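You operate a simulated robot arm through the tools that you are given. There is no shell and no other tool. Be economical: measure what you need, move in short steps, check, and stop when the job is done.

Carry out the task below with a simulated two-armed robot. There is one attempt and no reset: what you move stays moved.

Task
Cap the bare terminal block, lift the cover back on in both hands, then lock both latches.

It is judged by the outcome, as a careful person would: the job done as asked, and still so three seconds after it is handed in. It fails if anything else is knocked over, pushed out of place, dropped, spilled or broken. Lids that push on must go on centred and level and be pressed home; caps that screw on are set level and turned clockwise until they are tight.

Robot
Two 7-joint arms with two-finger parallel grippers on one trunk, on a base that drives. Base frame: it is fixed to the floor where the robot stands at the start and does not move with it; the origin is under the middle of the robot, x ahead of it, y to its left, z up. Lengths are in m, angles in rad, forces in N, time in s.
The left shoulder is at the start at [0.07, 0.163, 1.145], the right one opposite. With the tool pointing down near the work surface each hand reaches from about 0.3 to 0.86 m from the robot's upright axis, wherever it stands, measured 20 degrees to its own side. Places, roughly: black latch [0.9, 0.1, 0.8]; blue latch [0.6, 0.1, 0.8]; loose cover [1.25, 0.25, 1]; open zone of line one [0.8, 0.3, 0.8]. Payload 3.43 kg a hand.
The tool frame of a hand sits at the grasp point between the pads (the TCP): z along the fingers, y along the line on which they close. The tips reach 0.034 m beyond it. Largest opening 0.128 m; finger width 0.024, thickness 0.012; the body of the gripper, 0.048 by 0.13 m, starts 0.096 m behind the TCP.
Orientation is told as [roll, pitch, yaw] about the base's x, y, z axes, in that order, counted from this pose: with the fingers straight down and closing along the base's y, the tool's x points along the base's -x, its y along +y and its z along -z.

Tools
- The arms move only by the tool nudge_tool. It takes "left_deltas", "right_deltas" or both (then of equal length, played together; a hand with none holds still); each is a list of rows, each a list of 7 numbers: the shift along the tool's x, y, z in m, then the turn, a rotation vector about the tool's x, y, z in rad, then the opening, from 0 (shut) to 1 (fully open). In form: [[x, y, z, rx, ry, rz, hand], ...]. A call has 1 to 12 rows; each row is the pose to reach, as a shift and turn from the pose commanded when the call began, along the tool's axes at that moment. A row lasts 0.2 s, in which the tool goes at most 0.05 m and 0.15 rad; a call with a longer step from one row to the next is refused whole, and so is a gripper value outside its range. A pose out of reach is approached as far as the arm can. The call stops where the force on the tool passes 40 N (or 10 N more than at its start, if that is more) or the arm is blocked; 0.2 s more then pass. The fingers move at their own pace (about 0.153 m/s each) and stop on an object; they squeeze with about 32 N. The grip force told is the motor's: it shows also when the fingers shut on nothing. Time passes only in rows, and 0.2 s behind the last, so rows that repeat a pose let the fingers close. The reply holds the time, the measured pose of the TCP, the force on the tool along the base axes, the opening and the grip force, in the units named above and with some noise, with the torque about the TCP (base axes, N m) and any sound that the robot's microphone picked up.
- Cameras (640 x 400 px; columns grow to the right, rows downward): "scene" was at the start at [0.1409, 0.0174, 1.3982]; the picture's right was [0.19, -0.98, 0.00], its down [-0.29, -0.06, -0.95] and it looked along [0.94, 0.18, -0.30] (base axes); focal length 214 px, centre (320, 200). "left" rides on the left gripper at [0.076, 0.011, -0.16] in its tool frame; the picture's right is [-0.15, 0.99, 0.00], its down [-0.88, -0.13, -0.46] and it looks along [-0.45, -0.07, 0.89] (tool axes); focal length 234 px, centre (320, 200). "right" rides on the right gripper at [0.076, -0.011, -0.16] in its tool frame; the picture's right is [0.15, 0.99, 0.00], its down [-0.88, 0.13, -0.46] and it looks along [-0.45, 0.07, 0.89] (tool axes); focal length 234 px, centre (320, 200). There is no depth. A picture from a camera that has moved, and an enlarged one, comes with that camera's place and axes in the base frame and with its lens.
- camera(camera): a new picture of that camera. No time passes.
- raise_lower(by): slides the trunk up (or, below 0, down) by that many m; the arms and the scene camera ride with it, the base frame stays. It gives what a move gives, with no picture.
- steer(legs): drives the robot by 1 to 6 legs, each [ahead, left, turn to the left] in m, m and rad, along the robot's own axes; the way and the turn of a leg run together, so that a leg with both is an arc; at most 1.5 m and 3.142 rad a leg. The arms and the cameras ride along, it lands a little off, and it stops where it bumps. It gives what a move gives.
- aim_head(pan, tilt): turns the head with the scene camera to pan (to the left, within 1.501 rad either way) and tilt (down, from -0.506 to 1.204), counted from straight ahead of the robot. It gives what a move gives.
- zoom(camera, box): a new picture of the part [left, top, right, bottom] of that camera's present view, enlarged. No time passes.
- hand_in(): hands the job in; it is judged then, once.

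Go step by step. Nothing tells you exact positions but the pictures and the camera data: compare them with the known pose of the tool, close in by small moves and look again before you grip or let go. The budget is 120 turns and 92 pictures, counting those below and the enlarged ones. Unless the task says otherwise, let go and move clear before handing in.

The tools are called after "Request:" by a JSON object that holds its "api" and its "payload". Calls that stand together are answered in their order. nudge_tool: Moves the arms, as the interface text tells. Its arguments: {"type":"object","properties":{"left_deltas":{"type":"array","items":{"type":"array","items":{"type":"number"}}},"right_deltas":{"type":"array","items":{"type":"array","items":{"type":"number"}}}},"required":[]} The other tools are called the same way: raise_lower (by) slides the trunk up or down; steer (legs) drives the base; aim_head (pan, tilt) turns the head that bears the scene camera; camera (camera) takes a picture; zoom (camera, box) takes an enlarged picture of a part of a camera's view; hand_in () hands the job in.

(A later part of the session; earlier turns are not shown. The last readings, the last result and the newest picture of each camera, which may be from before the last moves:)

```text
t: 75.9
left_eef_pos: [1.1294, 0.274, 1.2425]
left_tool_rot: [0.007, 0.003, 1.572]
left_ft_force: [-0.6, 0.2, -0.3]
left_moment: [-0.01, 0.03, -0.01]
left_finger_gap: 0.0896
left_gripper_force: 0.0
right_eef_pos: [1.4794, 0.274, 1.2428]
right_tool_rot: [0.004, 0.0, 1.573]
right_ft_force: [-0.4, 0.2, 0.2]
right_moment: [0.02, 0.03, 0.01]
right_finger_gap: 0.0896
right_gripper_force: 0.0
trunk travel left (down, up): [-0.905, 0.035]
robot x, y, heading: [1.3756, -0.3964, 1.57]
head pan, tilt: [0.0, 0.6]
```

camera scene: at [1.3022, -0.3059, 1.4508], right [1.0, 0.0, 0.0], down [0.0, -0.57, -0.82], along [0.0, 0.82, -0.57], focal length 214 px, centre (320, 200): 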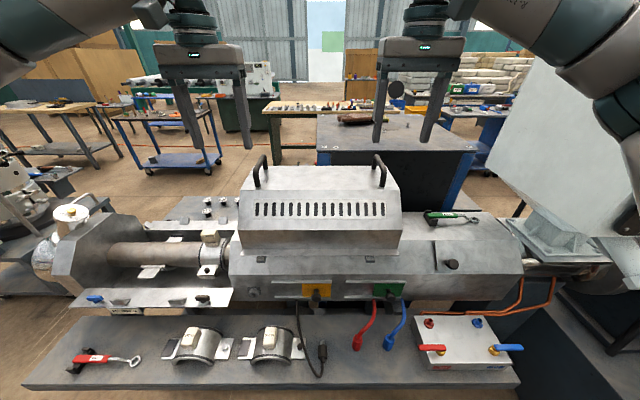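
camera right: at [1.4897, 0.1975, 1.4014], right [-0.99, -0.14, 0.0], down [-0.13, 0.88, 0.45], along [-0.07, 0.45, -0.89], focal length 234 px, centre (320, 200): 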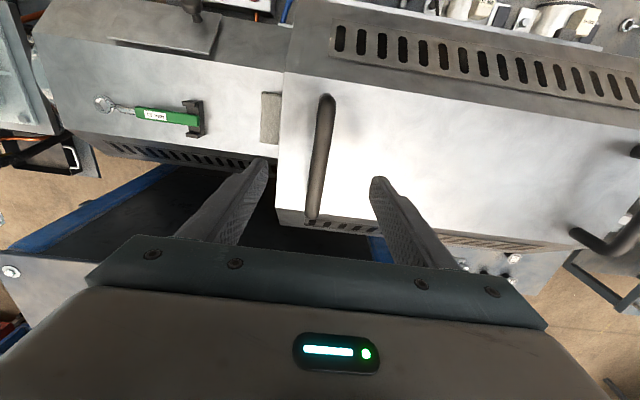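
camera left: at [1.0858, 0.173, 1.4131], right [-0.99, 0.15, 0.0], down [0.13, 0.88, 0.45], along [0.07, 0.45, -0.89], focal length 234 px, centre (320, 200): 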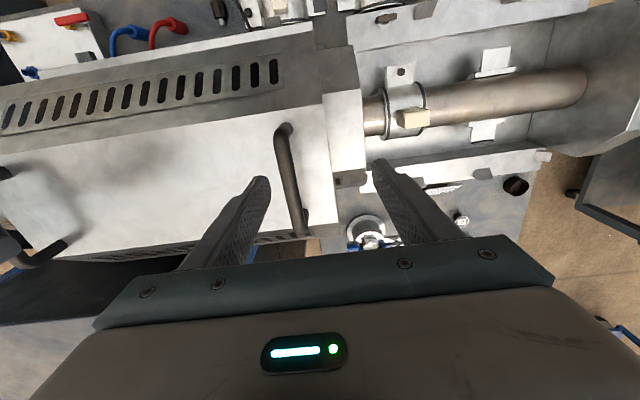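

Both hands are now above their handles, within reach. Look from both hand cameras to centre the fingers on the bars.

Request:
{"api": "camera", "payload": {"camera": "left"}}

Request:
{"api": "camera", "payload": {"camera": "right"}}

Request:
{"api": "camera", "payload": {"camera": "scene"}}

```text
34 pictures are left
camera left: at [1.1192, 0.1978, 1.4028], right [-0.99, 0.14, 0.01], down [0.13, 0.88, 0.45], along [0.06, 0.45, -0.89], focal length 234 px, centre (320, 200)
```

left: 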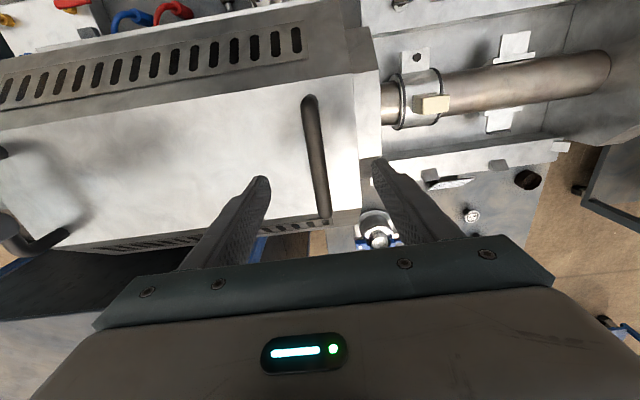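

```text
33 pictures are left
camera right: at [1.4927, 0.1977, 1.4031], right [-0.99, -0.15, 0.0], down [-0.13, 0.88, 0.46], along [-0.07, 0.45, -0.89], focal length 234 px, centre (320, 200)
```

right: 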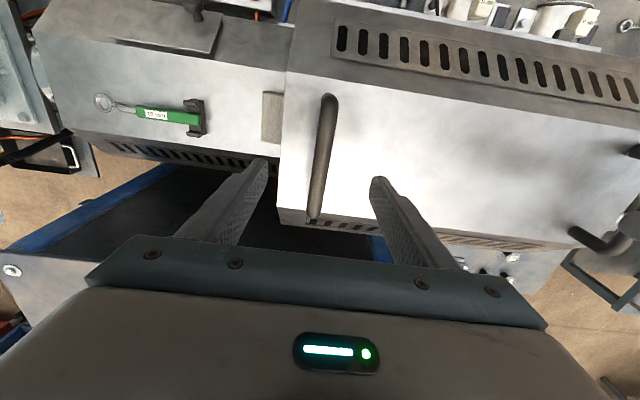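

```text
32 pictures are left
camera scene: at [1.3803, -0.2574, 1.6509], right [1.0, 0.0, 0.0], down [0.0, -0.57, -0.82], along [0.0, 0.82, -0.57], focal length 214 px, centre (320, 200)
```

scene: 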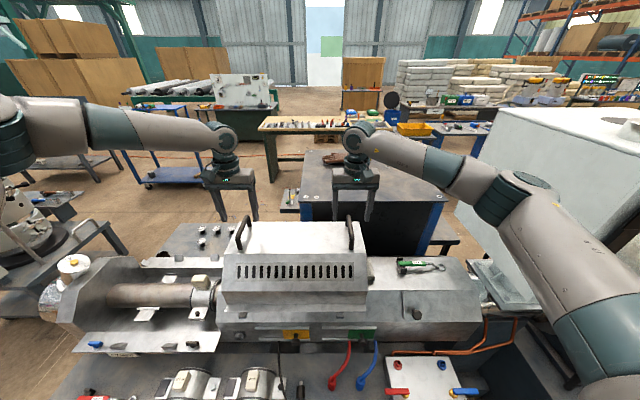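

Fingers straddle both bars, centred within a few mm. Lower to bar height (z≈1.175) and close.

Request:
{"api": "nudge_tool", "payload": {"left_deltas": [[0, -0.0035, 0.03, 0, 0, 0, 0.7], [0, -0.0035, 0.055, 0, 0, 0, 0.6], [0, -0.0035, 0.067, 0, 0, 0, 0.5], [0, -0.0035, 0.067, 0, 0, 0, 0.4], [0, -0.0035, 0.067, 0, 0, 0, 0.3]], "right_deltas": [[0, 0, 0.03, 0, 0, 0, 0.7], [0, 0, 0.055, 0, 0, 0, 0.6], [0, 0, 0.067, 0, 0, 0, 0.5], [0, 0, 0.067, 0, 0, 0, 0.4], [0, 0, 0.067, 0, 0, 0, 0.3]]}}

Request:
{"api": "zoom", "payload": {"camera": "scene", "box": [200, 170, 400, 320]}}

```text
t: 77.1
left_eef_pos: [1.1198, 0.2606, 1.1816]
left_tool_rot: [0.002, 0.001, 1.575]
left_ft_force: [0.2, 0.0, 0.8]
left_moment: [0.01, -0.02, 0.02]
left_finger_gap: 0.0384
left_gripper_force: 0.1
left hand out of reach, approached as far as the arm can: row 2, 3, 4, 5
right_eef_pos: [1.4761, 0.2711, 1.178]
right_tool_rot: [0.002, -0.003, 1.572]
right_ft_force: [2.7, 1.9, 17.3]
right_moment: [-0.14, -0.55, -0.02]
right_finger_gap: 0.0393
right_gripper_force: 0.8
trunk travel left (down, up): [-0.905, 0.035]
robot x, y, heading: [1.3795, -0.3955, 1.567]
head pan, tilt: [0.0, 0.6]
```

```text
2.67 times, centred on (300, 245) of scene
camera zoom: at [1.3771, -0.2603, 1.6513], right [1.0, 0.0, 0.0], down [0.0, -0.56, -0.83], along [0.0, 0.83, -0.56], focal length 572 px, centre (373, 80)
```

zoom: 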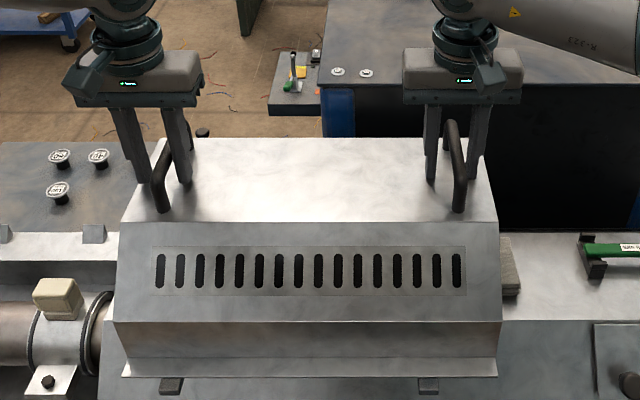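

The right hand reports contact, and the left hand fell short of its target. Let me look closer before closing.

Request:
{"api": "zoom", "payload": {"camera": "scene", "box": [335, 200, 395, 260]}}

Request:
{"api": "zoom", "payload": {"camera": "right", "box": [240, 60, 400, 260]}}

Request:
{"api": "zoom", "payload": {"camera": "left", "box": [240, 60, 400, 260]}}

```text
6.67 times, centred on (365, 230) of scene
camera zoom: at [1.3771, -0.2603, 1.6513], right [1.0, 0.0, 0.0], down [0.0, -0.56, -0.83], along [0.0, 0.83, -0.56], focal length 1430 px, centre (20, 0)
```

zoom: 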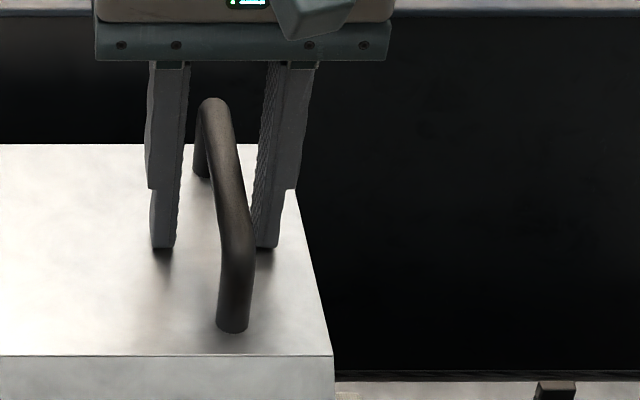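

```text
2.00 times, centred on (320, 160) of right
camera zoom: at [1.489, 0.1944, 1.3382], right [-0.99, -0.15, 0.0], down [-0.13, 0.88, 0.46], along [-0.07, 0.45, -0.89], focal length 468 px, centre (320, 280)
```

zoom: 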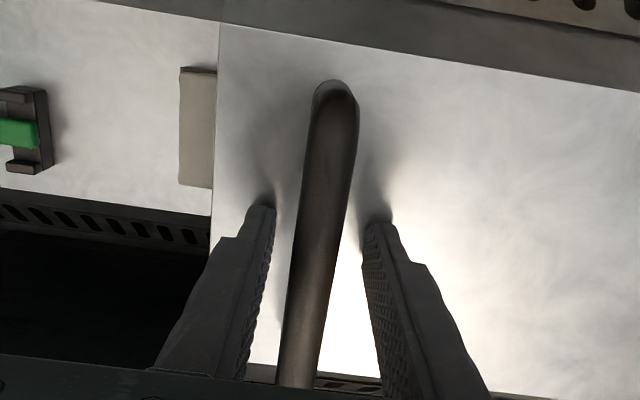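

```text
2.00 times, centred on (320, 160) of left
camera zoom: at [1.1106, 0.1842, 1.3414], right [-0.99, 0.14, 0.0], down [0.13, 0.88, 0.45], along [0.06, 0.45, -0.89], focal length 468 px, centre (320, 280)
```

zoom: 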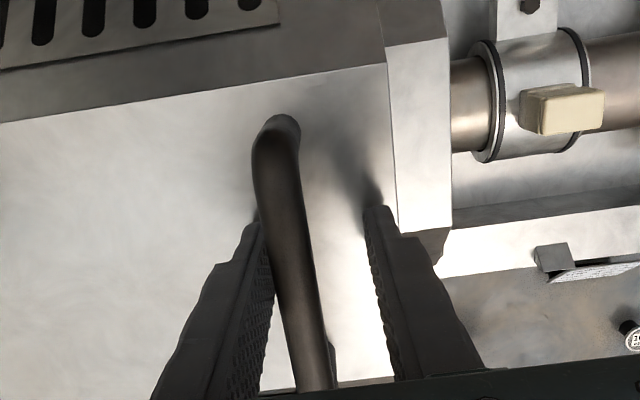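

Bars are between the fingers; right tips just touch the cover top, left is 1 cm off-centre at its reach limit. I'll lift off, shift the base 3.5 cm, and come down again centred and slightly higher.

Request:
{"api": "nudge_tool", "payload": {"left_deltas": [[0, 0, -0.02, 0, 0, 0, 0.6], [0, 0, -0.065, 0, 0, 0, 0.7]], "right_deltas": [[0, 0, -0.02, 0, 0, 0, 0.6], [0, 0, -0.065, 0, 0, 0, 0.7]]}}

Request:
{"api": "steer", "payload": {"legs": [[0.015, -0.04, 0]]}}

Request:
{"api": "nudge_tool", "payload": {"left_deltas": [[0, 0, 0, 0, 0, 0, 0.7], [0, 0, 0, 0, 0, 0, 0.7]]}}

```text
t: 77.7
left_eef_pos: [1.1228, 0.2584, 1.2473]
left_tool_rot: [0.003, 0.002, 1.573]
left_ft_force: [0.3, -0.4, 0.8]
left_moment: [0.01, 0.01, 0.03]
left_finger_gap: 0.0898
left_gripper_force: 0.1
right_eef_pos: [1.4777, 0.2697, 1.2425]
right_tool_rot: [0.001, -0.002, 1.573]
right_ft_force: [-0.9, -0.6, -0.7]
right_moment: [0.03, 0.03, 0.02]
right_finger_gap: 0.0897
right_gripper_force: 0.1
trunk travel left (down, up): [-0.905, 0.035]
robot x, y, heading: [1.3786, -0.396, 1.57]
head pan, tilt: [0.0, 0.6]
```

```text
t: 78.6
left_eef_pos: [1.1512, 0.2731, 1.2443]
left_tool_rot: [-0.004, 0.002, 1.579]
left_ft_force: [-1.1, -0.3, 0.4]
left_moment: [0.03, -0.12, 0.01]
left_finger_gap: 0.0896
left_gripper_force: 0.1
right_eef_pos: [1.5055, 0.2853, 1.2446]
right_tool_rot: [-0.006, -0.004, 1.577]
right_ft_force: [-0.9, 0.2, 1.0]
right_moment: [0.03, -0.14, 0.02]
right_finger_gap: 0.0894
right_gripper_force: 0.0
trunk travel left (down, up): [-0.905, 0.035]
robot x, y, heading: [1.4176, -0.3804, 1.569]
head pan, tilt: [0.0, 0.6]
```

```text
t: 79.2
left_eef_pos: [1.1545, 0.2747, 1.2442]
left_tool_rot: [0.001, 0.004, 1.578]
left_ft_force: [0.2, -0.1, 0.4]
left_moment: [0.01, -0.06, -0.01]
left_finger_gap: 0.0897
left_gripper_force: 0.0
right_eef_pos: [1.5101, 0.2864, 1.2432]
right_tool_rot: [-0.003, -0.002, 1.578]
right_ft_force: [-0.2, -0.4, -0.1]
right_moment: [0.01, -0.04, 0.01]
right_finger_gap: 0.0899
right_gripper_force: 0.0
trunk travel left (down, up): [-0.905, 0.035]
robot x, y, heading: [1.4173, -0.3847, 1.572]
head pan, tilt: [0.0, 0.6]
```

Request:
{"api": "nudge_tool", "payload": {"left_deltas": [[0, 0.024, 0.0, 0, 0, 0, 0.7], [0, 0.024, 0.03, 0, 0, 0, 0.7], [0, 0.024, 0.057, 0, 0, 0, 0.6], [0, 0.024, 0.057, 0, 0, 0, 0.4], [0, 0.024, 0.057, 0, 0, 0, 0.3]], "right_deltas": [[0.012, 0.032, 0, 0, 0, 0, 0.7], [0.012, 0.032, 0.03, 0, 0, 0, 0.7], [0.012, 0.032, 0.057, 0, 0, 0, 0.6], [0.012, 0.032, 0.057, 0, 0, 0, 0.4], [0.012, 0.032, 0.057, 0, 0, 0, 0.3]]}}

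Request:
{"api": "zoom", "payload": {"camera": "left", "box": [240, 60, 400, 260]}}

Request:
{"api": "zoom", "payload": {"camera": "right", "box": [240, 60, 400, 260]}}

```text
t: 80.4
left_eef_pos: [1.1327, 0.2745, 1.1886]
left_tool_rot: [0.003, 0.004, 1.579]
left_ft_force: [-0.3, -0.1, 0.0]
left_moment: [0.0, -0.03, 0.01]
left_finger_gap: 0.0385
left_gripper_force: 0.0
right_eef_pos: [1.4809, 0.2731, 1.186]
right_tool_rot: [0.0, -0.003, 1.577]
right_ft_force: [0.3, 0.7, 0.2]
right_moment: [0.02, 0.0, 0.01]
right_finger_gap: 0.0384
right_gripper_force: 0.0
trunk travel left (down, up): [-0.905, 0.035]
robot x, y, heading: [1.4144, -0.3826, 1.573]
head pan, tilt: [0.0, 0.6]
```

```text
2.00 times, centred on (320, 160) of left
camera zoom: at [1.1243, 0.1991, 1.3481], right [-0.99, 0.14, 0.0], down [0.13, 0.88, 0.45], along [0.06, 0.45, -0.89], focal length 468 px, centre (320, 280)
```

zoom: 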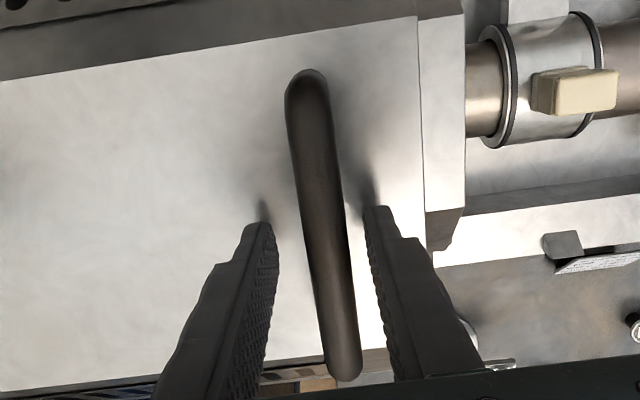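

```text
2.00 times, centred on (320, 160) of right
camera zoom: at [1.4945, 0.1971, 1.3456], right [-0.99, -0.15, 0.0], down [-0.14, 0.88, 0.46], along [-0.07, 0.45, -0.89], focal length 468 px, centre (320, 280)
```

zoom: 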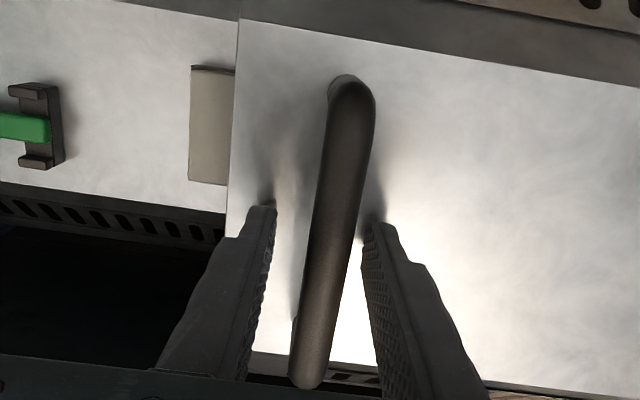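

Both bars are between the fingers, a few mm toward −x. Small shift, then close both grippers.

Request:
{"api": "nudge_tool", "payload": {"left_deltas": [[0, 0.003, 0, 0, 0, 0, 0.25], [0, 0.003, 0, 0, 0, 0, 0.15], [0, 0.003, 0, 0, 0, 0, 0], [0, 0.003, 0, 0, 0, 0, 0], [0, 0.003, 0, 0, 0, 0, 0]], "right_deltas": [[0, 0.003, 0, 0, 0, 0, 0.25], [0, 0.003, 0, 0, 0, 0, 0.15], [0, 0.003, 0, 0, 0, 0, 0], [0, 0.003, 0, 0, 0, 0, 0], [0, 0.003, 0, 0, 0, 0, 0]]}}

```text
t: 81.6
left_eef_pos: [1.1291, 0.2749, 1.1883]
left_tool_rot: [0.005, 0.003, 1.577]
left_ft_force: [-14.9, 0.7, 0.0]
left_moment: [0.22, 0.02, -0.41]
left_finger_gap: 0.0155
left_gripper_force: 32.3
right_eef_pos: [1.4797, 0.2744, 1.1854]
right_tool_rot: [0.0, -0.002, 1.576]
right_ft_force: [11.9, -1.2, 1.8]
right_moment: [-0.15, 0.05, -0.26]
right_finger_gap: 0.0158
right_gripper_force: 32.1
trunk travel left (down, up): [-0.905, 0.035]
robot x, y, heading: [1.4179, -0.3818, 1.573]
head pan, tilt: [0.0, 0.6]
```

Both grip the 16 mm bars. Relax the small inward pull and lift 3 cm with both hands together.

Request:
{"api": "nudge_tool", "payload": {"left_deltas": [[0, 0.002, 0, 0, 0, 0, 0], [0, 0.002, -0.008, 0, 0, 0, 0], [0, 0.002, -0.016, 0, 0, 0, 0], [0, 0.002, -0.024, 0, 0, 0, 0], [0, 0.002, -0.032, 0, 0, 0, 0], [0, 0.002, -0.04, 0, 0, 0, 0], [0, 0.002, -0.04, 0, 0, 0, 0]], "right_deltas": [[0, -0.0015, 0, 0, 0, 0, 0], [0, -0.0015, -0.008, 0, 0, 0, 0], [0, -0.0015, -0.016, 0, 0, 0, 0], [0, -0.0015, -0.024, 0, 0, 0, 0], [0, -0.0015, -0.032, 0, 0, 0, 0], [0, -0.0015, -0.04, 0, 0, 0, 0], [0, -0.0015, -0.04, 0, 0, 0, 0]]}}

Request:
{"api": "camera", "payload": {"camera": "scene"}}

```text
t: 83.2
left_eef_pos: [1.1302, 0.2764, 1.2266]
left_tool_rot: [0.001, 0.004, 1.576]
left_ft_force: [4.4, -2.1, -6.1]
left_moment: [-0.04, 0.06, -0.44]
left_finger_gap: 0.0156
left_gripper_force: 31.9
right_eef_pos: [1.48, 0.2772, 1.2241]
right_tool_rot: [0.001, 0.001, 1.579]
right_ft_force: [-3.3, 2.4, -6.2]
right_moment: [0.05, 0.0, -0.52]
right_finger_gap: 0.016
right_gripper_force: 31.8
trunk travel left (down, up): [-0.905, 0.035]
robot x, y, heading: [1.4156, -0.3826, 1.578]
head pan, tilt: [0.0, 0.6]
```

```text
25 pictures are left
camera scene: at [1.416, -0.2419, 1.6507], right [1.0, 0.0, 0.0], down [0.0, -0.57, -0.82], along [0.0, 0.82, -0.57], focal length 214 px, centre (320, 200)
```

scene: 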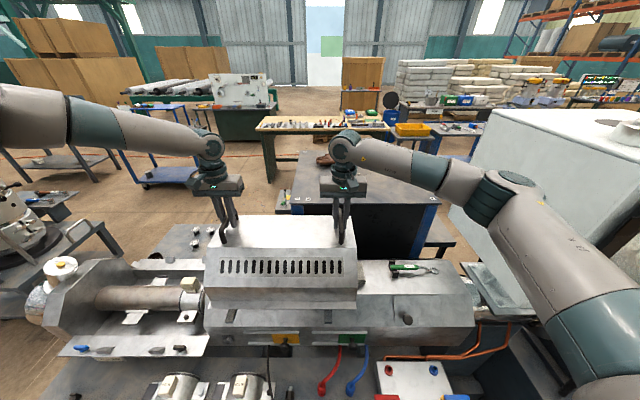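

Cover is off its rests, level, about 6 N per hand. Now drive left 0.54 m to bring it over the open zone.

Request:
{"api": "steer", "payload": {"legs": [[0.0, 0.54, 0]]}}

Request:
{"api": "nudge_tool", "payload": {"left_deltas": [[0, 0, 0, 0, 0, 0, 0]], "right_deltas": [[0, 0, 0, 0, 0, 0, 0]]}}

Request:
{"api": "camera", "payload": {"camera": "scene"}}

```text
t: 86.3
left_eef_pos: [0.5942, 0.2788, 1.2276]
left_tool_rot: [0.003, 0.005, 1.57]
left_ft_force: [22.2, -2.2, -5.9]
left_moment: [-0.01, 0.06, -0.33]
left_finger_gap: 0.0157
left_gripper_force: 31.8
right_eef_pos: [0.9452, 0.2776, 1.2236]
right_tool_rot: [0.006, 0.002, 1.574]
right_ft_force: [-21.6, 1.8, -5.8]
right_moment: [0.08, -0.03, -0.39]
right_finger_gap: 0.0155
right_gripper_force: 32.0
trunk travel left (down, up): [-0.905, 0.035]
robot x, y, heading: [0.8811, -0.3809, 1.572]
head pan, tilt: [0.0, 0.6]
```

```text
t: 86.7
left_eef_pos: [0.5937, 0.2796, 1.2266]
left_tool_rot: [0.001, 0.004, 1.57]
left_ft_force: [1.9, -2.1, -6.5]
left_moment: [0.33, 0.0, -0.32]
left_finger_gap: 0.0159
left_gripper_force: 31.8
right_eef_pos: [0.9435, 0.2776, 1.224]
right_tool_rot: [0.004, 0.002, 1.573]
right_ft_force: [-2.5, 2.3, -6.3]
right_moment: [-0.25, 0.01, -0.29]
right_finger_gap: 0.0156
right_gripper_force: 32.2
trunk travel left (down, up): [-0.905, 0.035]
robot x, y, heading: [0.8789, -0.382, 1.567]
head pan, tilt: [0.0, 0.6]
```

```text
24 pictures are left
camera scene: at [0.8772, -0.2412, 1.6507], right [1.0, 0.0, 0.0], down [0.0, -0.57, -0.82], along [0.0, 0.82, -0.57], focal length 214 px, centre (320, 200)
```

scene: 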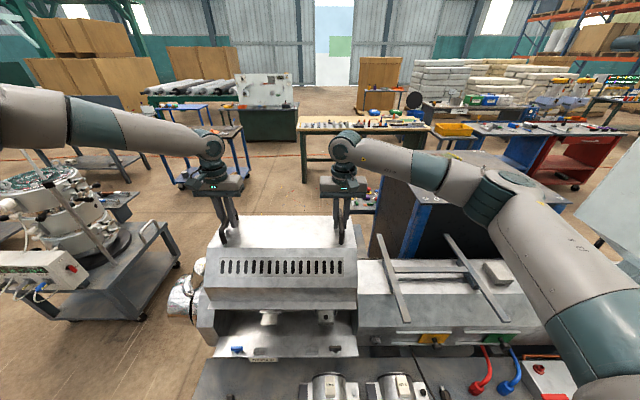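

Cover is above the zone. Zoom to compare the flange ends with latches, tabs and end plates.

Request:
{"api": "zoom", "payload": {"camera": "scene", "box": [180, 230, 380, 370]}}

```text
2.86 times, centred on (280, 300) of scene
camera zoom: at [0.8772, -0.2412, 1.6507], right [1.0, 0.0, 0.0], down [0.0, -0.57, -0.82], along [0.0, 0.82, -0.57], focal length 613 px, centre (434, -86)
```

zoom: 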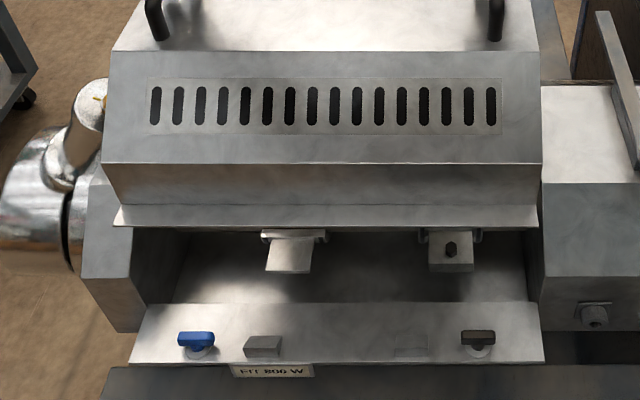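

Zone centre is x≈0.761, y≈0.275; the cover is at about (0.767, 0.277). I'll shift both hands 6 mm in −x and 2 mm in −y, then lower the trunk 0.19 m.

Request:
{"api": "nudge_tool", "payload": {"left_deltas": [[0.001, 0.003, 0, 0, 0, 0, 0], [0.002, 0.006, 0, 0, 0, 0, 0], [0.002, 0.006, 0, 0, 0, 0, 0]], "right_deltas": [[0.001, 0.003, 0, 0, 0, 0, 0], [0.002, 0.006, 0, 0, 0, 0, 0], [0.002, 0.006, 0, 0, 0, 0, 0]]}}

Request:
{"api": "raise_lower", "payload": {"by": -0.19}}

Request:
{"api": "zoom", "payload": {"camera": "scene", "box": [160, 180, 380, 340]}}

```text
t: 87.5
left_eef_pos: [0.5886, 0.2774, 1.2281]
left_tool_rot: [0.004, 0.004, 1.571]
left_ft_force: [-1.3, -1.1, -6.7]
left_moment: [-0.02, 0.09, -0.13]
left_finger_gap: 0.0157
left_gripper_force: 32.1
right_eef_pos: [0.9367, 0.2748, 1.2232]
right_tool_rot: [0.0, 0.001, 1.572]
right_ft_force: [0.9, 0.5, -6.0]
right_moment: [0.04, 0.04, -0.18]
right_finger_gap: 0.0159
right_gripper_force: 31.9
trunk travel left (down, up): [-0.905, 0.035]
robot x, y, heading: [0.8791, -0.3839, 1.568]
head pan, tilt: [0.0, 0.6]
```

```text
t: 89.6
left_eef_pos: [0.5887, 0.2767, 1.039]
left_tool_rot: [0.002, 0.006, 1.571]
left_ft_force: [-3.7, -1.5, -6.3]
left_moment: [0.06, -0.02, -0.23]
left_finger_gap: 0.0156
left_gripper_force: 32.0
right_eef_pos: [0.9373, 0.2737, 1.0334]
right_tool_rot: [0.003, -0.002, 1.571]
right_ft_force: [3.9, 1.3, -5.7]
right_moment: [0.03, 0.0, -0.26]
right_finger_gap: 0.0157
right_gripper_force: 32.1
trunk travel left (down, up): [-0.715, 0.225]
robot x, y, heading: [0.8776, -0.3835, 1.569]
head pan, tilt: [0.0, 0.6]
```

```text
2.50 times, centred on (270, 260) of scene
camera zoom: at [0.8772, -0.2418, 1.4608], right [1.0, 0.0, 0.0], down [0.0, -0.57, -0.82], along [0.0, 0.82, -0.57], focal length 536 px, centre (445, 50)
```

zoom: 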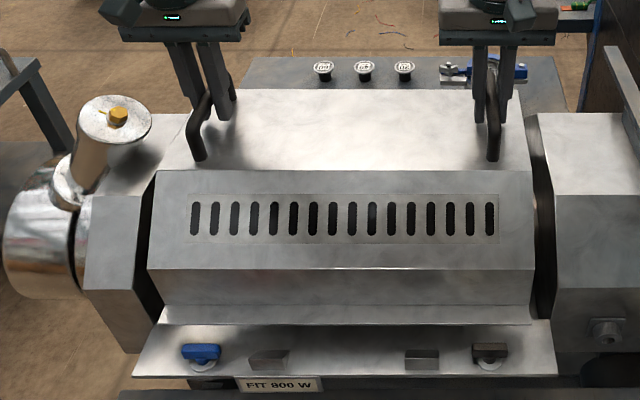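

Aligned: flange centre x≈0.7615, front edge y≈0.09. Lower with both hands, slowly, watching forces.

Request:
{"api": "nudge_tool", "payload": {"left_deltas": [[0, 0, 0.006, 0, 0, 0, 0], [0, 0, 0.012, 0, 0, 0, 0], [0, 0, 0.018, 0, 0, 0, 0], [0, 0, 0.024, 0, 0, 0, 0], [0, 0, 0.03, 0, 0, 0, 0], [0, 0, 0.036, 0, 0, 0, 0], [0, 0, 0.04, 0, 0, 0, 0]], "right_deltas": [[0, 0, 0.006, 0, 0, 0, 0], [0, 0, 0.012, 0, 0, 0, 0], [0, 0, 0.018, 0, 0, 0, 0], [0, 0, 0.024, 0, 0, 0, 0], [0, 0, 0.03, 0, 0, 0, 0], [0, 0, 0.034, 0, 0, 0, 0], [0, 0, 0.037, 0, 0, 0, 0]]}}

Request:
{"api": "zoom", "payload": {"camera": "scene", "box": [160, 200, 380, 340]}}

```text
t: 91.2
left_eef_pos: [0.5873, 0.2766, 0.9974]
left_tool_rot: [0.003, 0.006, 1.57]
left_ft_force: [-9.9, -0.6, -6.5]
left_moment: [0.08, -0.07, -0.08]
left_finger_gap: 0.0157
left_gripper_force: 32.1
right_eef_pos: [0.9369, 0.2766, 0.9954]
right_tool_rot: [0.002, 0.002, 1.572]
right_ft_force: [9.7, 1.8, -6.4]
right_moment: [-0.04, -0.04, -0.12]
right_finger_gap: 0.0158
right_gripper_force: 31.5
trunk travel left (down, up): [-0.715, 0.225]
robot x, y, heading: [0.8805, -0.3865, 1.568]
head pan, tilt: [0.0, 0.6]
```

```text
2.86 times, centred on (270, 270) of scene
camera zoom: at [0.8772, -0.2414, 1.4607], right [1.0, 0.0, 0.0], down [0.0, -0.57, -0.82], along [0.0, 0.82, -0.57], focal length 613 px, centre (463, 0)
```

zoom: 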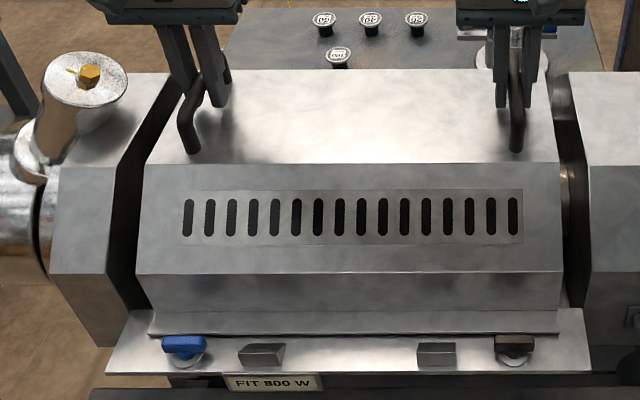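

Flange is just behind latches and tabs, entering the guides. Continue lowering slowly until it rests.

Request:
{"api": "nudge_tool", "payload": {"left_deltas": [[0, 0.001, 0.004, 0, 0, 0, 0], [0, 0.001, 0.008, 0, 0, 0, 0], [0, 0.001, 0.012, 0, 0, 0, 0], [0, 0.001, 0.016, 0, 0, 0, 0], [0, 0.001, 0.02, 0, 0, 0, 0], [0, 0.001, 0.024, 0, 0, 0, 0], [0, 0.001, 0.028, 0, 0, 0, 0], [0, 0.001, 0.032, 0, 0, 0, 0]], "right_deltas": [[0, -0.001, 0.004, 0, 0, 0, 0], [0, -0.001, 0.008, 0, 0, 0, 0], [0, -0.001, 0.012, 0, 0, 0, 0], [0, -0.001, 0.016, 0, 0, 0, 0], [0, -0.001, 0.02, 0, 0, 0, 0], [0, -0.001, 0.024, 0, 0, 0, 0], [0, -0.001, 0.028, 0, 0, 0, 0], [0, -0.001, 0.032, 0, 0, 0, 0]]}}

Request:
{"api": "zoom", "payload": {"camera": "scene", "box": [160, 200, 380, 340]}}

```text
t: 92.5
left_eef_pos: [0.5884, 0.2725, 0.9837]
left_tool_rot: [0.001, -0.006, 1.572]
left_ft_force: [-3.0, -5.4, 18.2]
left_moment: [-1.3, -0.25, -0.21]
left_finger_gap: 0.0156
left_gripper_force: 32.0
right_eef_pos: [0.9395, 0.2716, 0.9844]
right_tool_rot: [0.004, -0.009, 1.572]
right_ft_force: [2.3, -2.5, 16.0]
right_moment: [-1.25, -0.78, -0.02]
right_finger_gap: 0.0155
right_gripper_force: 31.8
trunk travel left (down, up): [-0.715, 0.225]
robot x, y, heading: [0.8776, -0.3809, 1.566]
head pan, tilt: [0.0, 0.6]
stopped in row 6 (right hand): the force on the tool passed its limit at 49 N (the readings are from after the stop); the commanded pose is now the measured one
```

```text
2.86 times, centred on (270, 270) of scene
camera zoom: at [0.8783, -0.2486, 1.461], right [1.0, 0.0, 0.0], down [0.0, -0.56, -0.83], along [0.0, 0.83, -0.56], focal length 613 px, centre (463, 0)
```

zoom: 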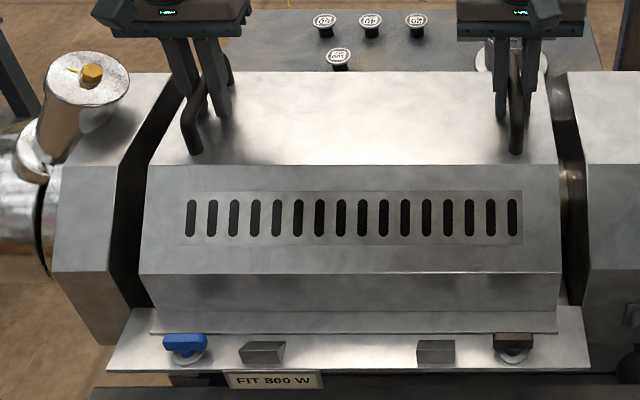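

Contact on both hands evenly at the expected height. Zoom in on the flange/shelf line to verify seating.

Request:
{"api": "zoom", "payload": {"camera": "scene", "box": [195, 295, 295, 335]}}

Request:
{"api": "zoom", "payload": {"camera": "scene", "box": [285, 295, 385, 335]}}

```text
6.40 times, centred on (245, 315) of scene
camera zoom: at [0.8783, -0.2486, 1.461], right [1.0, 0.0, 0.0], down [0.0, -0.56, -0.83], along [0.0, 0.83, -0.56], focal length 1373 px, centre (800, -536)
```

zoom: 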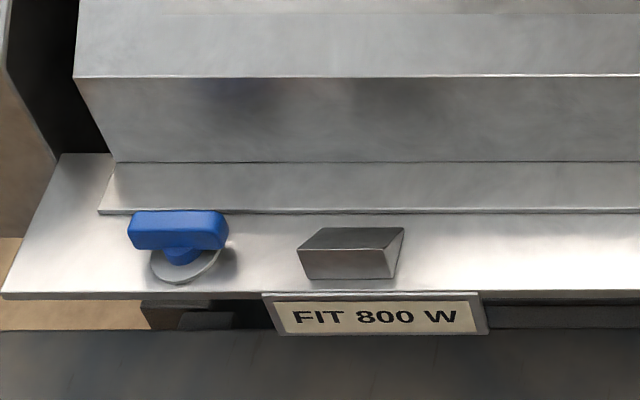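

```text
6.40 times, centred on (335, 315) of scene
camera zoom: at [0.8783, -0.2486, 1.461], right [1.0, 0.0, 0.0], down [0.0, -0.56, -0.83], along [0.0, 0.83, -0.56], focal length 1373 px, centre (224, -536)
```

zoom: 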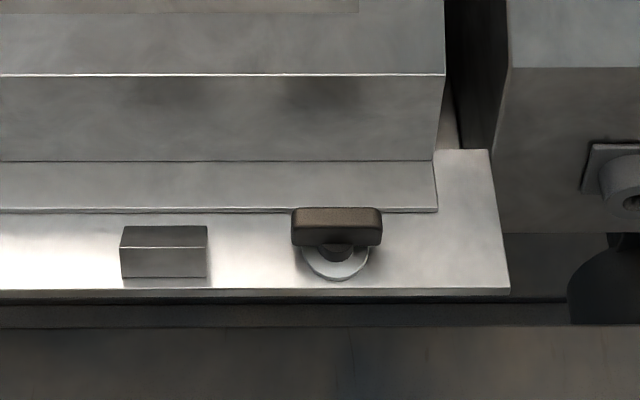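

The flange lies flat on the shelf on both ends, inside the guide wedges. Release both handles, rise straight up, and check it stays.

Request:
{"api": "nudge_tool", "payload": {"left_deltas": [[0, 0, -0.002, 0, 0, 0, 0.1], [0, 0, -0.002, 0, 0, 0, 0.2], [0, 0, -0.002, 0, 0, 0, 0.3], [0, 0, -0.002, 0, 0, 0, 0.3], [0, 0, -0.03, 0, 0, 0, 0.3], [0, 0, -0.06, 0, 0, 0, 0.3], [0, 0, -0.09, 0, 0, 0, 0.3], [0, 0, -0.12, 0, 0, 0, 0.3]], "right_deltas": [[0, 0, -0.002, 0, 0, 0, 0.1], [0, 0, -0.002, 0, 0, 0, 0.2], [0, 0, -0.002, 0, 0, 0, 0.3], [0, 0, -0.002, 0, 0, 0, 0.3], [0, 0, -0.03, 0, 0, 0, 0.3], [0, 0, -0.06, 0, 0, 0, 0.3], [0, 0, -0.09, 0, 0, 0, 0.3], [0, 0, -0.12, 0, 0, 0, 0.3]]}}

Request:
{"api": "camera", "payload": {"camera": "left"}}

```text
t: 94.2
left_eef_pos: [0.5877, 0.2764, 1.0997]
left_tool_rot: [0.0, 0.0, 1.571]
left_ft_force: [-0.8, -0.8, -0.1]
left_moment: [0.02, 0.0, -0.06]
left_finger_gap: 0.0383
left_gripper_force: 0.0
right_eef_pos: [0.9393, 0.2734, 1.1018]
right_tool_rot: [0.005, -0.007, 1.573]
right_ft_force: [0.2, -0.1, 0.3]
right_moment: [0.01, -0.03, -0.02]
right_finger_gap: 0.0381
right_gripper_force: 0.1
trunk travel left (down, up): [-0.715, 0.225]
robot x, y, heading: [0.875, -0.3793, 1.568]
head pan, tilt: [0.0, 0.6]
```

```text
17 pictures are left
camera left: at [0.577, 0.2, 1.2601], right [-0.99, 0.15, 0.0], down [0.13, 0.88, 0.46], along [0.07, 0.45, -0.89], focal length 234 px, centre (320, 200)
```

left: 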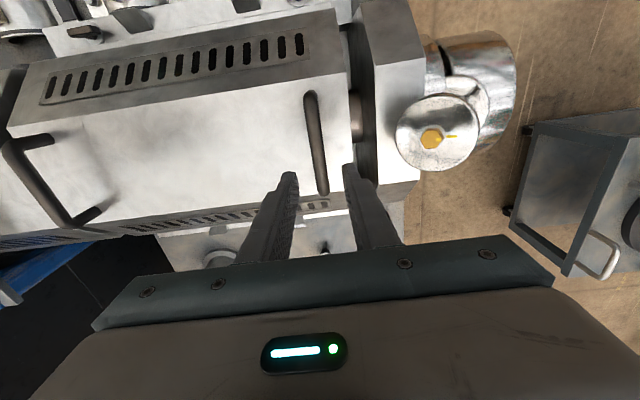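

Cover is resting on its own. Now the latches: both levers lie along x; a quarter turn should put them over the flange. I'll bring the left hand back in front of the cover and turn it to grip the blue lever across.

Request:
{"api": "nudge_tool", "payload": {"left_deltas": [[0.035, 0, 0, 0, 0, 0, 0.3], [0.07, 0, 0, 0, 0, 0, 0.3], [0.105, 0, 0, 0, 0, 0, 0.3], [0.14, 0, 0, 0, 0, 0, 0.3], [0.175, 0, 0, 0, 0, 0, 0.3], [0.21, 0, 0, 0, 0, 0, 0.3], [0.236, 0, 0, 0, 0, 0, 0.3]], "right_deltas": [[0.035, 0, -0.02, 0, 0, 0, 0.3], [0.07, 0, -0.02, 0, 0, 0, 0.3], [0.105, 0, -0.02, 0, 0, 0, 0.3], [0.14, 0, -0.02, 0, 0, 0, 0.3], [0.175, 0, -0.02, 0, 0, 0, 0.3], [0.21, 0, -0.02, 0, 0, 0, 0.3], [0.25, 0, -0.02, 0, 0, 0, 0.3]]}}

Request:
{"api": "nudge_tool", "payload": {"left_deltas": [[0, 0, 0, 0, 0, 0.14, 0.3], [0, 0, 0, 0, 0, 0.28, 0.3], [0, 0, 0, 0, 0, 0.42, 0.3], [0, 0, 0, 0, 0, 0.56, 0.3], [0, 0, 0, 0, 0, 0.7, 0.3], [0, 0, 0, 0, 0, 0.84, 0.3], [0, 0, 0, 0, 0, 0.98, 0.3], [0, 0, 0.03, 0, 0, 1.12, 0.3], [0, 0, 0.07, 0, 0, 1.26, 0.3], [0, 0, 0.11, 0, 0, 1.4, 0.3], [0, 0, 0.14, 0, 0, 1.54, 0.3], [0, 0, 0.16, 0, 0, 1.571, 0.3]]}}

Request:
{"api": "camera", "payload": {"camera": "left"}}

```text
t: 95.8
left_eef_pos: [0.5893, 0.0367, 1.0993]
left_tool_rot: [0.002, -0.002, 1.572]
left_ft_force: [1.1, 0.2, -0.1]
left_moment: [0.01, 0.02, 0.03]
left_finger_gap: 0.0384
left_gripper_force: 0.0
right_eef_pos: [0.9375, 0.0212, 1.1204]
right_tool_rot: [0.004, -0.007, 1.571]
right_ft_force: [-0.2, 0.3, 0.3]
right_moment: [0.04, -0.03, 0.0]
right_finger_gap: 0.0384
right_gripper_force: 0.2
trunk travel left (down, up): [-0.715, 0.225]
robot x, y, heading: [0.8779, -0.378, 1.57]
head pan, tilt: [0.0, 0.6]
```

```text
t: 98.5
left_eef_pos: [0.5894, 0.0403, 0.9373]
left_tool_rot: [0.0, -0.001, -0.003]
left_ft_force: [0.4, 0.5, -0.6]
left_moment: [0.0, -0.02, 0.0]
left_finger_gap: 0.0382
left_gripper_force: 0.2
right_eef_pos: [0.9375, 0.0227, 1.1187]
right_tool_rot: [0.006, -0.006, 1.573]
right_ft_force: [-0.8, -0.9, -0.2]
right_moment: [-0.03, 0.02, 0.0]
right_finger_gap: 0.0383
right_gripper_force: 0.0
trunk travel left (down, up): [-0.715, 0.225]
robot x, y, heading: [0.8787, -0.38, 1.568]
head pan, tilt: [0.0, 0.6]
```

```text
16 pictures are left
camera left: at [0.5129, 0.0508, 1.0973], right [0.15, 0.99, 0.0], down [0.88, -0.13, 0.46], along [0.45, -0.07, -0.89], focal length 234 px, centre (320, 200)
```

left: 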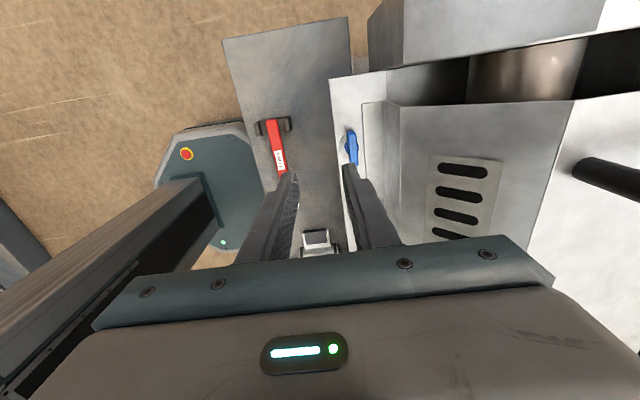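

Blue lever centre is at about (0.591, 0.078, 0.813). Move over it, descend so the tips stay above the flange, and close.

Request:
{"api": "nudge_tool", "payload": {"left_deltas": [[-0.0015, 0.02, 0.02, 0, 0, 0, 0.3], [-0.0015, 0.038, 0.04, 0, 0, 0, 0.3], [-0.0015, 0.038, 0.07, 0, 0, 0, 0.3], [-0.0015, 0.038, 0.085, 0, 0, 0, 0.3], [-0.0015, 0.038, 0.095, 0, 0, 0, 0.3]]}}

Request:
{"api": "zoom", "payload": {"camera": "left", "box": [260, 80, 420, 240]}}

```text
t: 99.7
left_eef_pos: [0.5881, 0.0776, 0.843]
left_tool_rot: [-0.001, 0.002, -0.001]
left_ft_force: [0.2, -0.1, 0.1]
left_moment: [0.0, -0.02, 0.03]
left_finger_gap: 0.0383
left_gripper_force: 0.0
right_eef_pos: [0.9364, 0.0231, 1.1192]
right_tool_rot: [0.005, -0.004, 1.572]
right_ft_force: [0.7, 0.3, -0.3]
right_moment: [0.04, 0.0, -0.02]
right_finger_gap: 0.0383
right_gripper_force: 0.1
trunk travel left (down, up): [-0.715, 0.225]
robot x, y, heading: [0.877, -0.3786, 1.569]
head pan, tilt: [0.0, 0.6]
```

```text
2.50 times, centred on (340, 160) of left
camera zoom: at [0.5137, 0.0891, 1.0033], right [0.15, 0.99, 0.0], down [0.88, -0.13, 0.46], along [0.45, -0.07, -0.89], focal length 585 px, centre (270, 300)
```

zoom: 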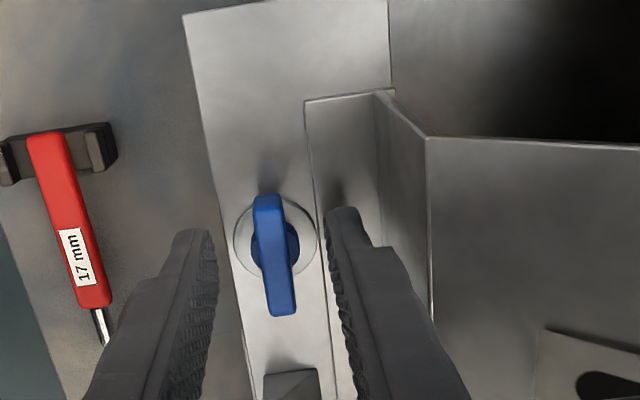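

Fingers bracket the blue lever nicely. Descend 4 mm, close, and test a small counter-clockwise turn while watching the torque.

Request:
{"api": "nudge_tool", "payload": {"left_deltas": [[-0.002, 0, 0.004, 0, 0, 0, 0.3], [-0.002, 0, 0.004, 0, 0, 0, 0.15], [-0.002, 0, 0.004, 0, 0, 0, 0], [-0.002, 0, 0.004, 0, 0, 0, 0], [-0.002, 0, 0.004, 0, 0, 0, 0]]}}

Request:
{"api": "nudge_tool", "payload": {"left_deltas": [[0, 0, 0, 0, 0, 0.1, 0], [0, 0, 0, 0, 0, 0.2, 0], [0, 0, 0, 0, 0, 0.2, 0]]}}

```text
t: 100.8
left_eef_pos: [0.5909, 0.0783, 0.8404]
left_tool_rot: [-0.001, 0.0, 0.0]
left_ft_force: [-1.0, 10.9, 2.0]
left_moment: [0.38, 0.14, 0.02]
left_finger_gap: 0.0174
left_gripper_force: 44.6
right_eef_pos: [0.9373, 0.0242, 1.1185]
right_tool_rot: [0.005, -0.003, 1.573]
right_ft_force: [0.5, -0.2, -0.1]
right_moment: [-0.01, 0.0, -0.01]
right_finger_gap: 0.0387
right_gripper_force: 0.1
trunk travel left (down, up): [-0.715, 0.225]
robot x, y, heading: [0.8762, -0.3818, 1.566]
head pan, tilt: [0.0, 0.6]
```

```text
t: 101.7
left_eef_pos: [0.5903, 0.0794, 0.8396]
left_tool_rot: [-0.001, 0.002, -0.201]
left_ft_force: [-4.7, 16.9, 4.5]
left_moment: [0.62, 0.09, 0.05]
left_finger_gap: 0.0175
left_gripper_force: 44.8
right_eef_pos: [0.937, 0.0247, 1.1178]
right_tool_rot: [0.004, -0.005, 1.572]
right_ft_force: [1.0, -0.3, 0.1]
right_moment: [0.01, -0.03, -0.02]
right_finger_gap: 0.0383
right_gripper_force: 0.1
trunk travel left (down, up): [-0.715, 0.225]
robot x, y, heading: [0.877, -0.3837, 1.565]
head pan, tilt: [0.0, 0.6]
```

It turned 0.2 rad clockwise with hardly any torque. Test the other way for comparison (counter-clockwise past the start).

Request:
{"api": "nudge_tool", "payload": {"left_deltas": [[0, 0.0015, 0, 0, 0, -0.1, 0], [0, 0.0015, 0, 0, 0, -0.2, 0], [0, 0.0015, 0, 0, 0, -0.3, 0], [0, 0.0015, 0, 0, 0, -0.4, 0], [0, 0.0015, 0, 0, 0, -0.5, 0]]}}

Request:
{"api": "zoom", "payload": {"camera": "left", "box": [260, 80, 420, 240]}}

```text
t: 102.8
left_eef_pos: [0.5935, 0.0791, 0.839]
left_tool_rot: [-0.003, -0.002, 0.298]
left_ft_force: [2.6, 8.2, -9.2]
left_moment: [0.59, -0.46, -1.07]
left_finger_gap: 0.0172
left_gripper_force: 45.3
right_eef_pos: [0.9375, 0.0239, 1.1177]
right_tool_rot: [0.005, -0.003, 1.572]
right_ft_force: [-0.3, -1.3, 0.1]
right_moment: [0.0, 0.03, 0.01]
right_finger_gap: 0.0386
right_gripper_force: 0.0
trunk travel left (down, up): [-0.715, 0.225]
robot x, y, heading: [0.8785, -0.376, 1.562]
head pan, tilt: [0.0, 0.6]
```

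```text
2.50 times, centred on (340, 160) of left
camera zoom: at [0.5178, 0.0682, 0.9992], right [-0.15, 0.99, 0.0], down [0.88, 0.14, 0.46], along [0.45, 0.07, -0.89], focal length 585 px, centre (270, 300)
```

zoom: 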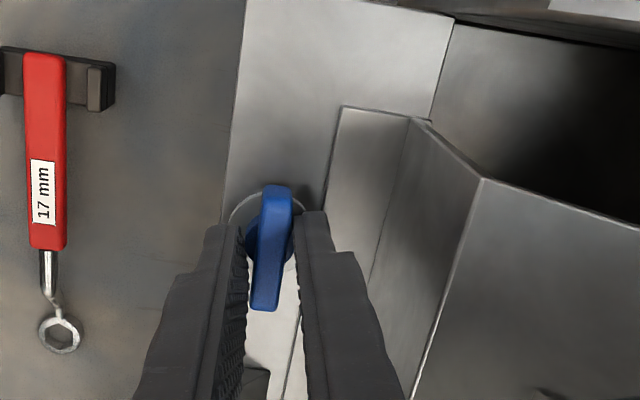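

Counter-clockwise hits a stop (1 N·m), so locking is clockwise. Turn the lever clockwise, as far as the wrist allows.

Request:
{"api": "nudge_tool", "payload": {"left_deltas": [[0, 0, 0, 0, 0, 0.14, 0], [0, 0, 0, 0, 0, 0.28, 0], [0.001, 0, 0, 0, 0, 0.42, 0], [0.002, 0, 0, 0, 0, 0.56, 0], [0.002, 0, 0, 0, 0, 0.7, 0], [0.002, 0, 0, 0, 0, 0.84, 0], [0.002, 0, 0, 0, 0, 0.98, 0], [0.002, 0, 0, 0, 0, 1.12, 0], [0.002, 0, 0, 0, 0, 1.26, 0], [0.002, 0, 0, 0, 0, 1.4, 0], [0.002, 0, 0, 0, 0, 1.54, 0], [0.002, 0, 0, 0, 0, 1.68, 0]]}}

Request:
{"api": "zoom", "payload": {"camera": "scene", "box": [170, 250, 370, 375]}}

```text
t: 104.3
left_eef_pos: [0.5923, 0.0803, 0.84]
left_tool_rot: [0.001, -0.006, -0.517]
left_ft_force: [9.1, 5.4, -17.9]
left_moment: [0.66, 0.87, -0.01]
left_finger_gap: 0.0169
left_gripper_force: 45.0
right_eef_pos: [0.9381, 0.0234, 1.1191]
right_tool_rot: [0.003, -0.003, 1.571]
right_ft_force: [0.8, 0.6, 1.1]
right_moment: [0.03, -0.02, -0.01]
right_finger_gap: 0.0387
right_gripper_force: 0.1
trunk travel left (down, up): [-0.715, 0.225]
robot x, y, heading: [0.879, -0.381, 1.565]
head pan, tilt: [0.0, 0.6]
stopped in row 7 (left hand): the force on the tool passed its limit at 41 N (the readings are from after the stop); the commanded pose is now the measured one
```

```text
3.20 times, centred on (270, 312) of scene
camera zoom: at [0.8777, -0.2414, 1.4609], right [1.0, -0.01, 0.0], down [0.0, -0.57, -0.82], along [0.0, 0.82, -0.57], focal length 686 px, centre (480, -160)
```

zoom: 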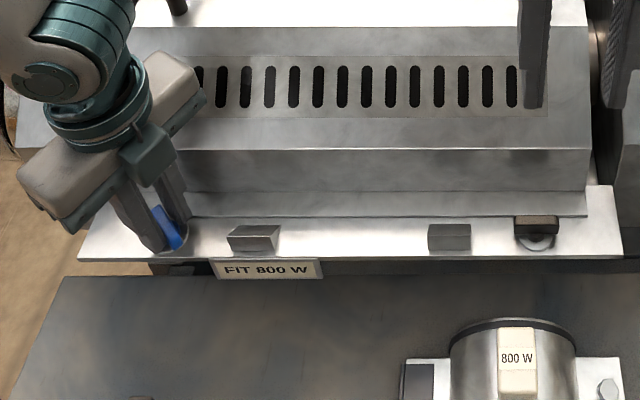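

The lever moved about 0.5 rad; a side load built up. I'll relieve it with a small offset and continue turning.

Request:
{"api": "nudge_tool", "payload": {"left_deltas": [[-0.0008, 0.0016, 0.0025, 0, 0, 0, 0], [-0.0008, 0.0016, 0.003, 0, 0, 0.12, 0], [-0.0008, 0.0016, 0.003, 0, 0, 0.24, 0], [-0.0008, 0.0016, 0.003, 0, 0, 0.36, 0], [-0.0008, 0.0016, 0.003, 0, 0, 0.48, 0]]}}

```text
t: 105.4
left_eef_pos: [0.5929, 0.0801, 0.8397]
left_tool_rot: [0.003, 0.003, -0.932]
left_ft_force: [-5.2, -3.1, 21.8]
left_moment: [-1.09, -0.47, 0.01]
left_finger_gap: 0.0168
left_gripper_force: 45.0
right_eef_pos: [0.938, 0.0205, 1.1196]
right_tool_rot: [0.005, -0.007, 1.572]
right_ft_force: [-0.7, -0.1, 0.1]
right_moment: [-0.04, 0.02, 0.01]
right_finger_gap: 0.0384
right_gripper_force: 0.1
trunk travel left (down, up): [-0.715, 0.225]
robot x, y, heading: [0.8797, -0.3775, 1.568]
head pan, tilt: [0.0, 0.6]
stopped in row 5 (left hand): the force on the tool passed its limit at 41 N (the readings are from after the stop); the commanded pose is now the measured one
```

Request:
{"api": "nudge_tool", "payload": {"left_deltas": [[0.0, 0, -0.0018, 0, 0, 0, 0], [0, 0, -0.0018, 0, 0, 0.12, 0], [0, 0, -0.0018, 0, 0, 0.24, 0], [0, 0, -0.0018, 0, 0, 0.36, 0], [0, 0, -0.0018, 0, 0, 0.48, 0], [0, 0, -0.0018, 0, 0, 0.6, 0]]}}

```text
t: 106.8
left_eef_pos: [0.5928, 0.0812, 0.8401]
left_tool_rot: [0.002, -0.001, -1.537]
left_ft_force: [0.2, -1.3, -9.4]
left_moment: [-0.1, 0.05, 0.37]
left_finger_gap: 0.0175
left_gripper_force: 44.9
right_eef_pos: [0.9372, 0.0227, 1.1188]
right_tool_rot: [0.005, -0.004, 1.573]
right_ft_force: [0.2, -0.2, -0.5]
right_moment: [0.01, 0.03, -0.01]
right_finger_gap: 0.0384
right_gripper_force: 0.0
trunk travel left (down, up): [-0.715, 0.225]
robot x, y, heading: [0.8783, -0.3795, 1.563]
head pan, tilt: [0.0, 0.6]
```

Lever is nearly a quarter turn round with torque beginning. Turn a little further to make sure it reaches the stop.

Request:
{"api": "nudge_tool", "payload": {"left_deltas": [[0.0, 0, 0.0005, 0, 0, 0.06, 0], [0, 0, 0.0005, 0, 0, 0.12, 0], [0, 0, 0.0005, 0, 0, 0.15, 0]]}}

Request:
{"api": "zoom", "payload": {"camera": "left", "box": [240, 80, 420, 260]}}

```text
t: 107.6
left_eef_pos: [0.5924, 0.0811, 0.8395]
left_tool_rot: [0.0, 0.002, -1.688]
left_ft_force: [0.5, 0.0, -1.4]
left_moment: [0.08, 0.0, 0.25]
left_finger_gap: 0.0175
left_gripper_force: 44.6
right_eef_pos: [0.9376, 0.0231, 1.1182]
right_tool_rot: [0.005, -0.005, 1.573]
right_ft_force: [0.6, -0.1, -0.7]
right_moment: [0.03, 0.05, 0.01]
right_finger_gap: 0.0382
right_gripper_force: 0.0
trunk travel left (down, up): [-0.715, 0.225]
robot x, y, heading: [0.8763, -0.3818, 1.57]
head pan, tilt: [0.0, 0.6]
```

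```text
2.22 times, centred on (330, 170) of left
camera zoom: at [0.6136, 0.1545, 0.9996], right [0.97, -0.26, 0.0], down [-0.23, -0.86, 0.45], along [-0.12, -0.44, -0.89], focal length 520 px, centre (298, 267)
```

zoom: 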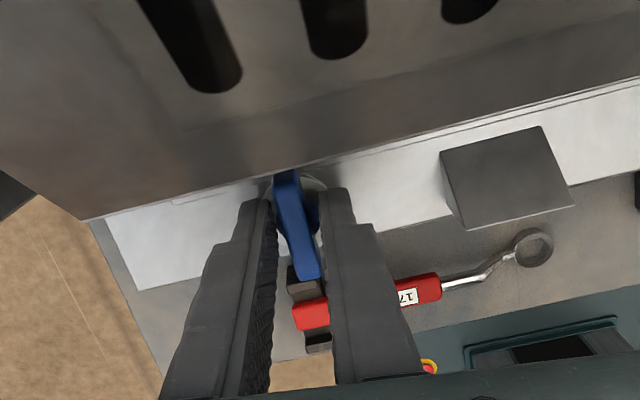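

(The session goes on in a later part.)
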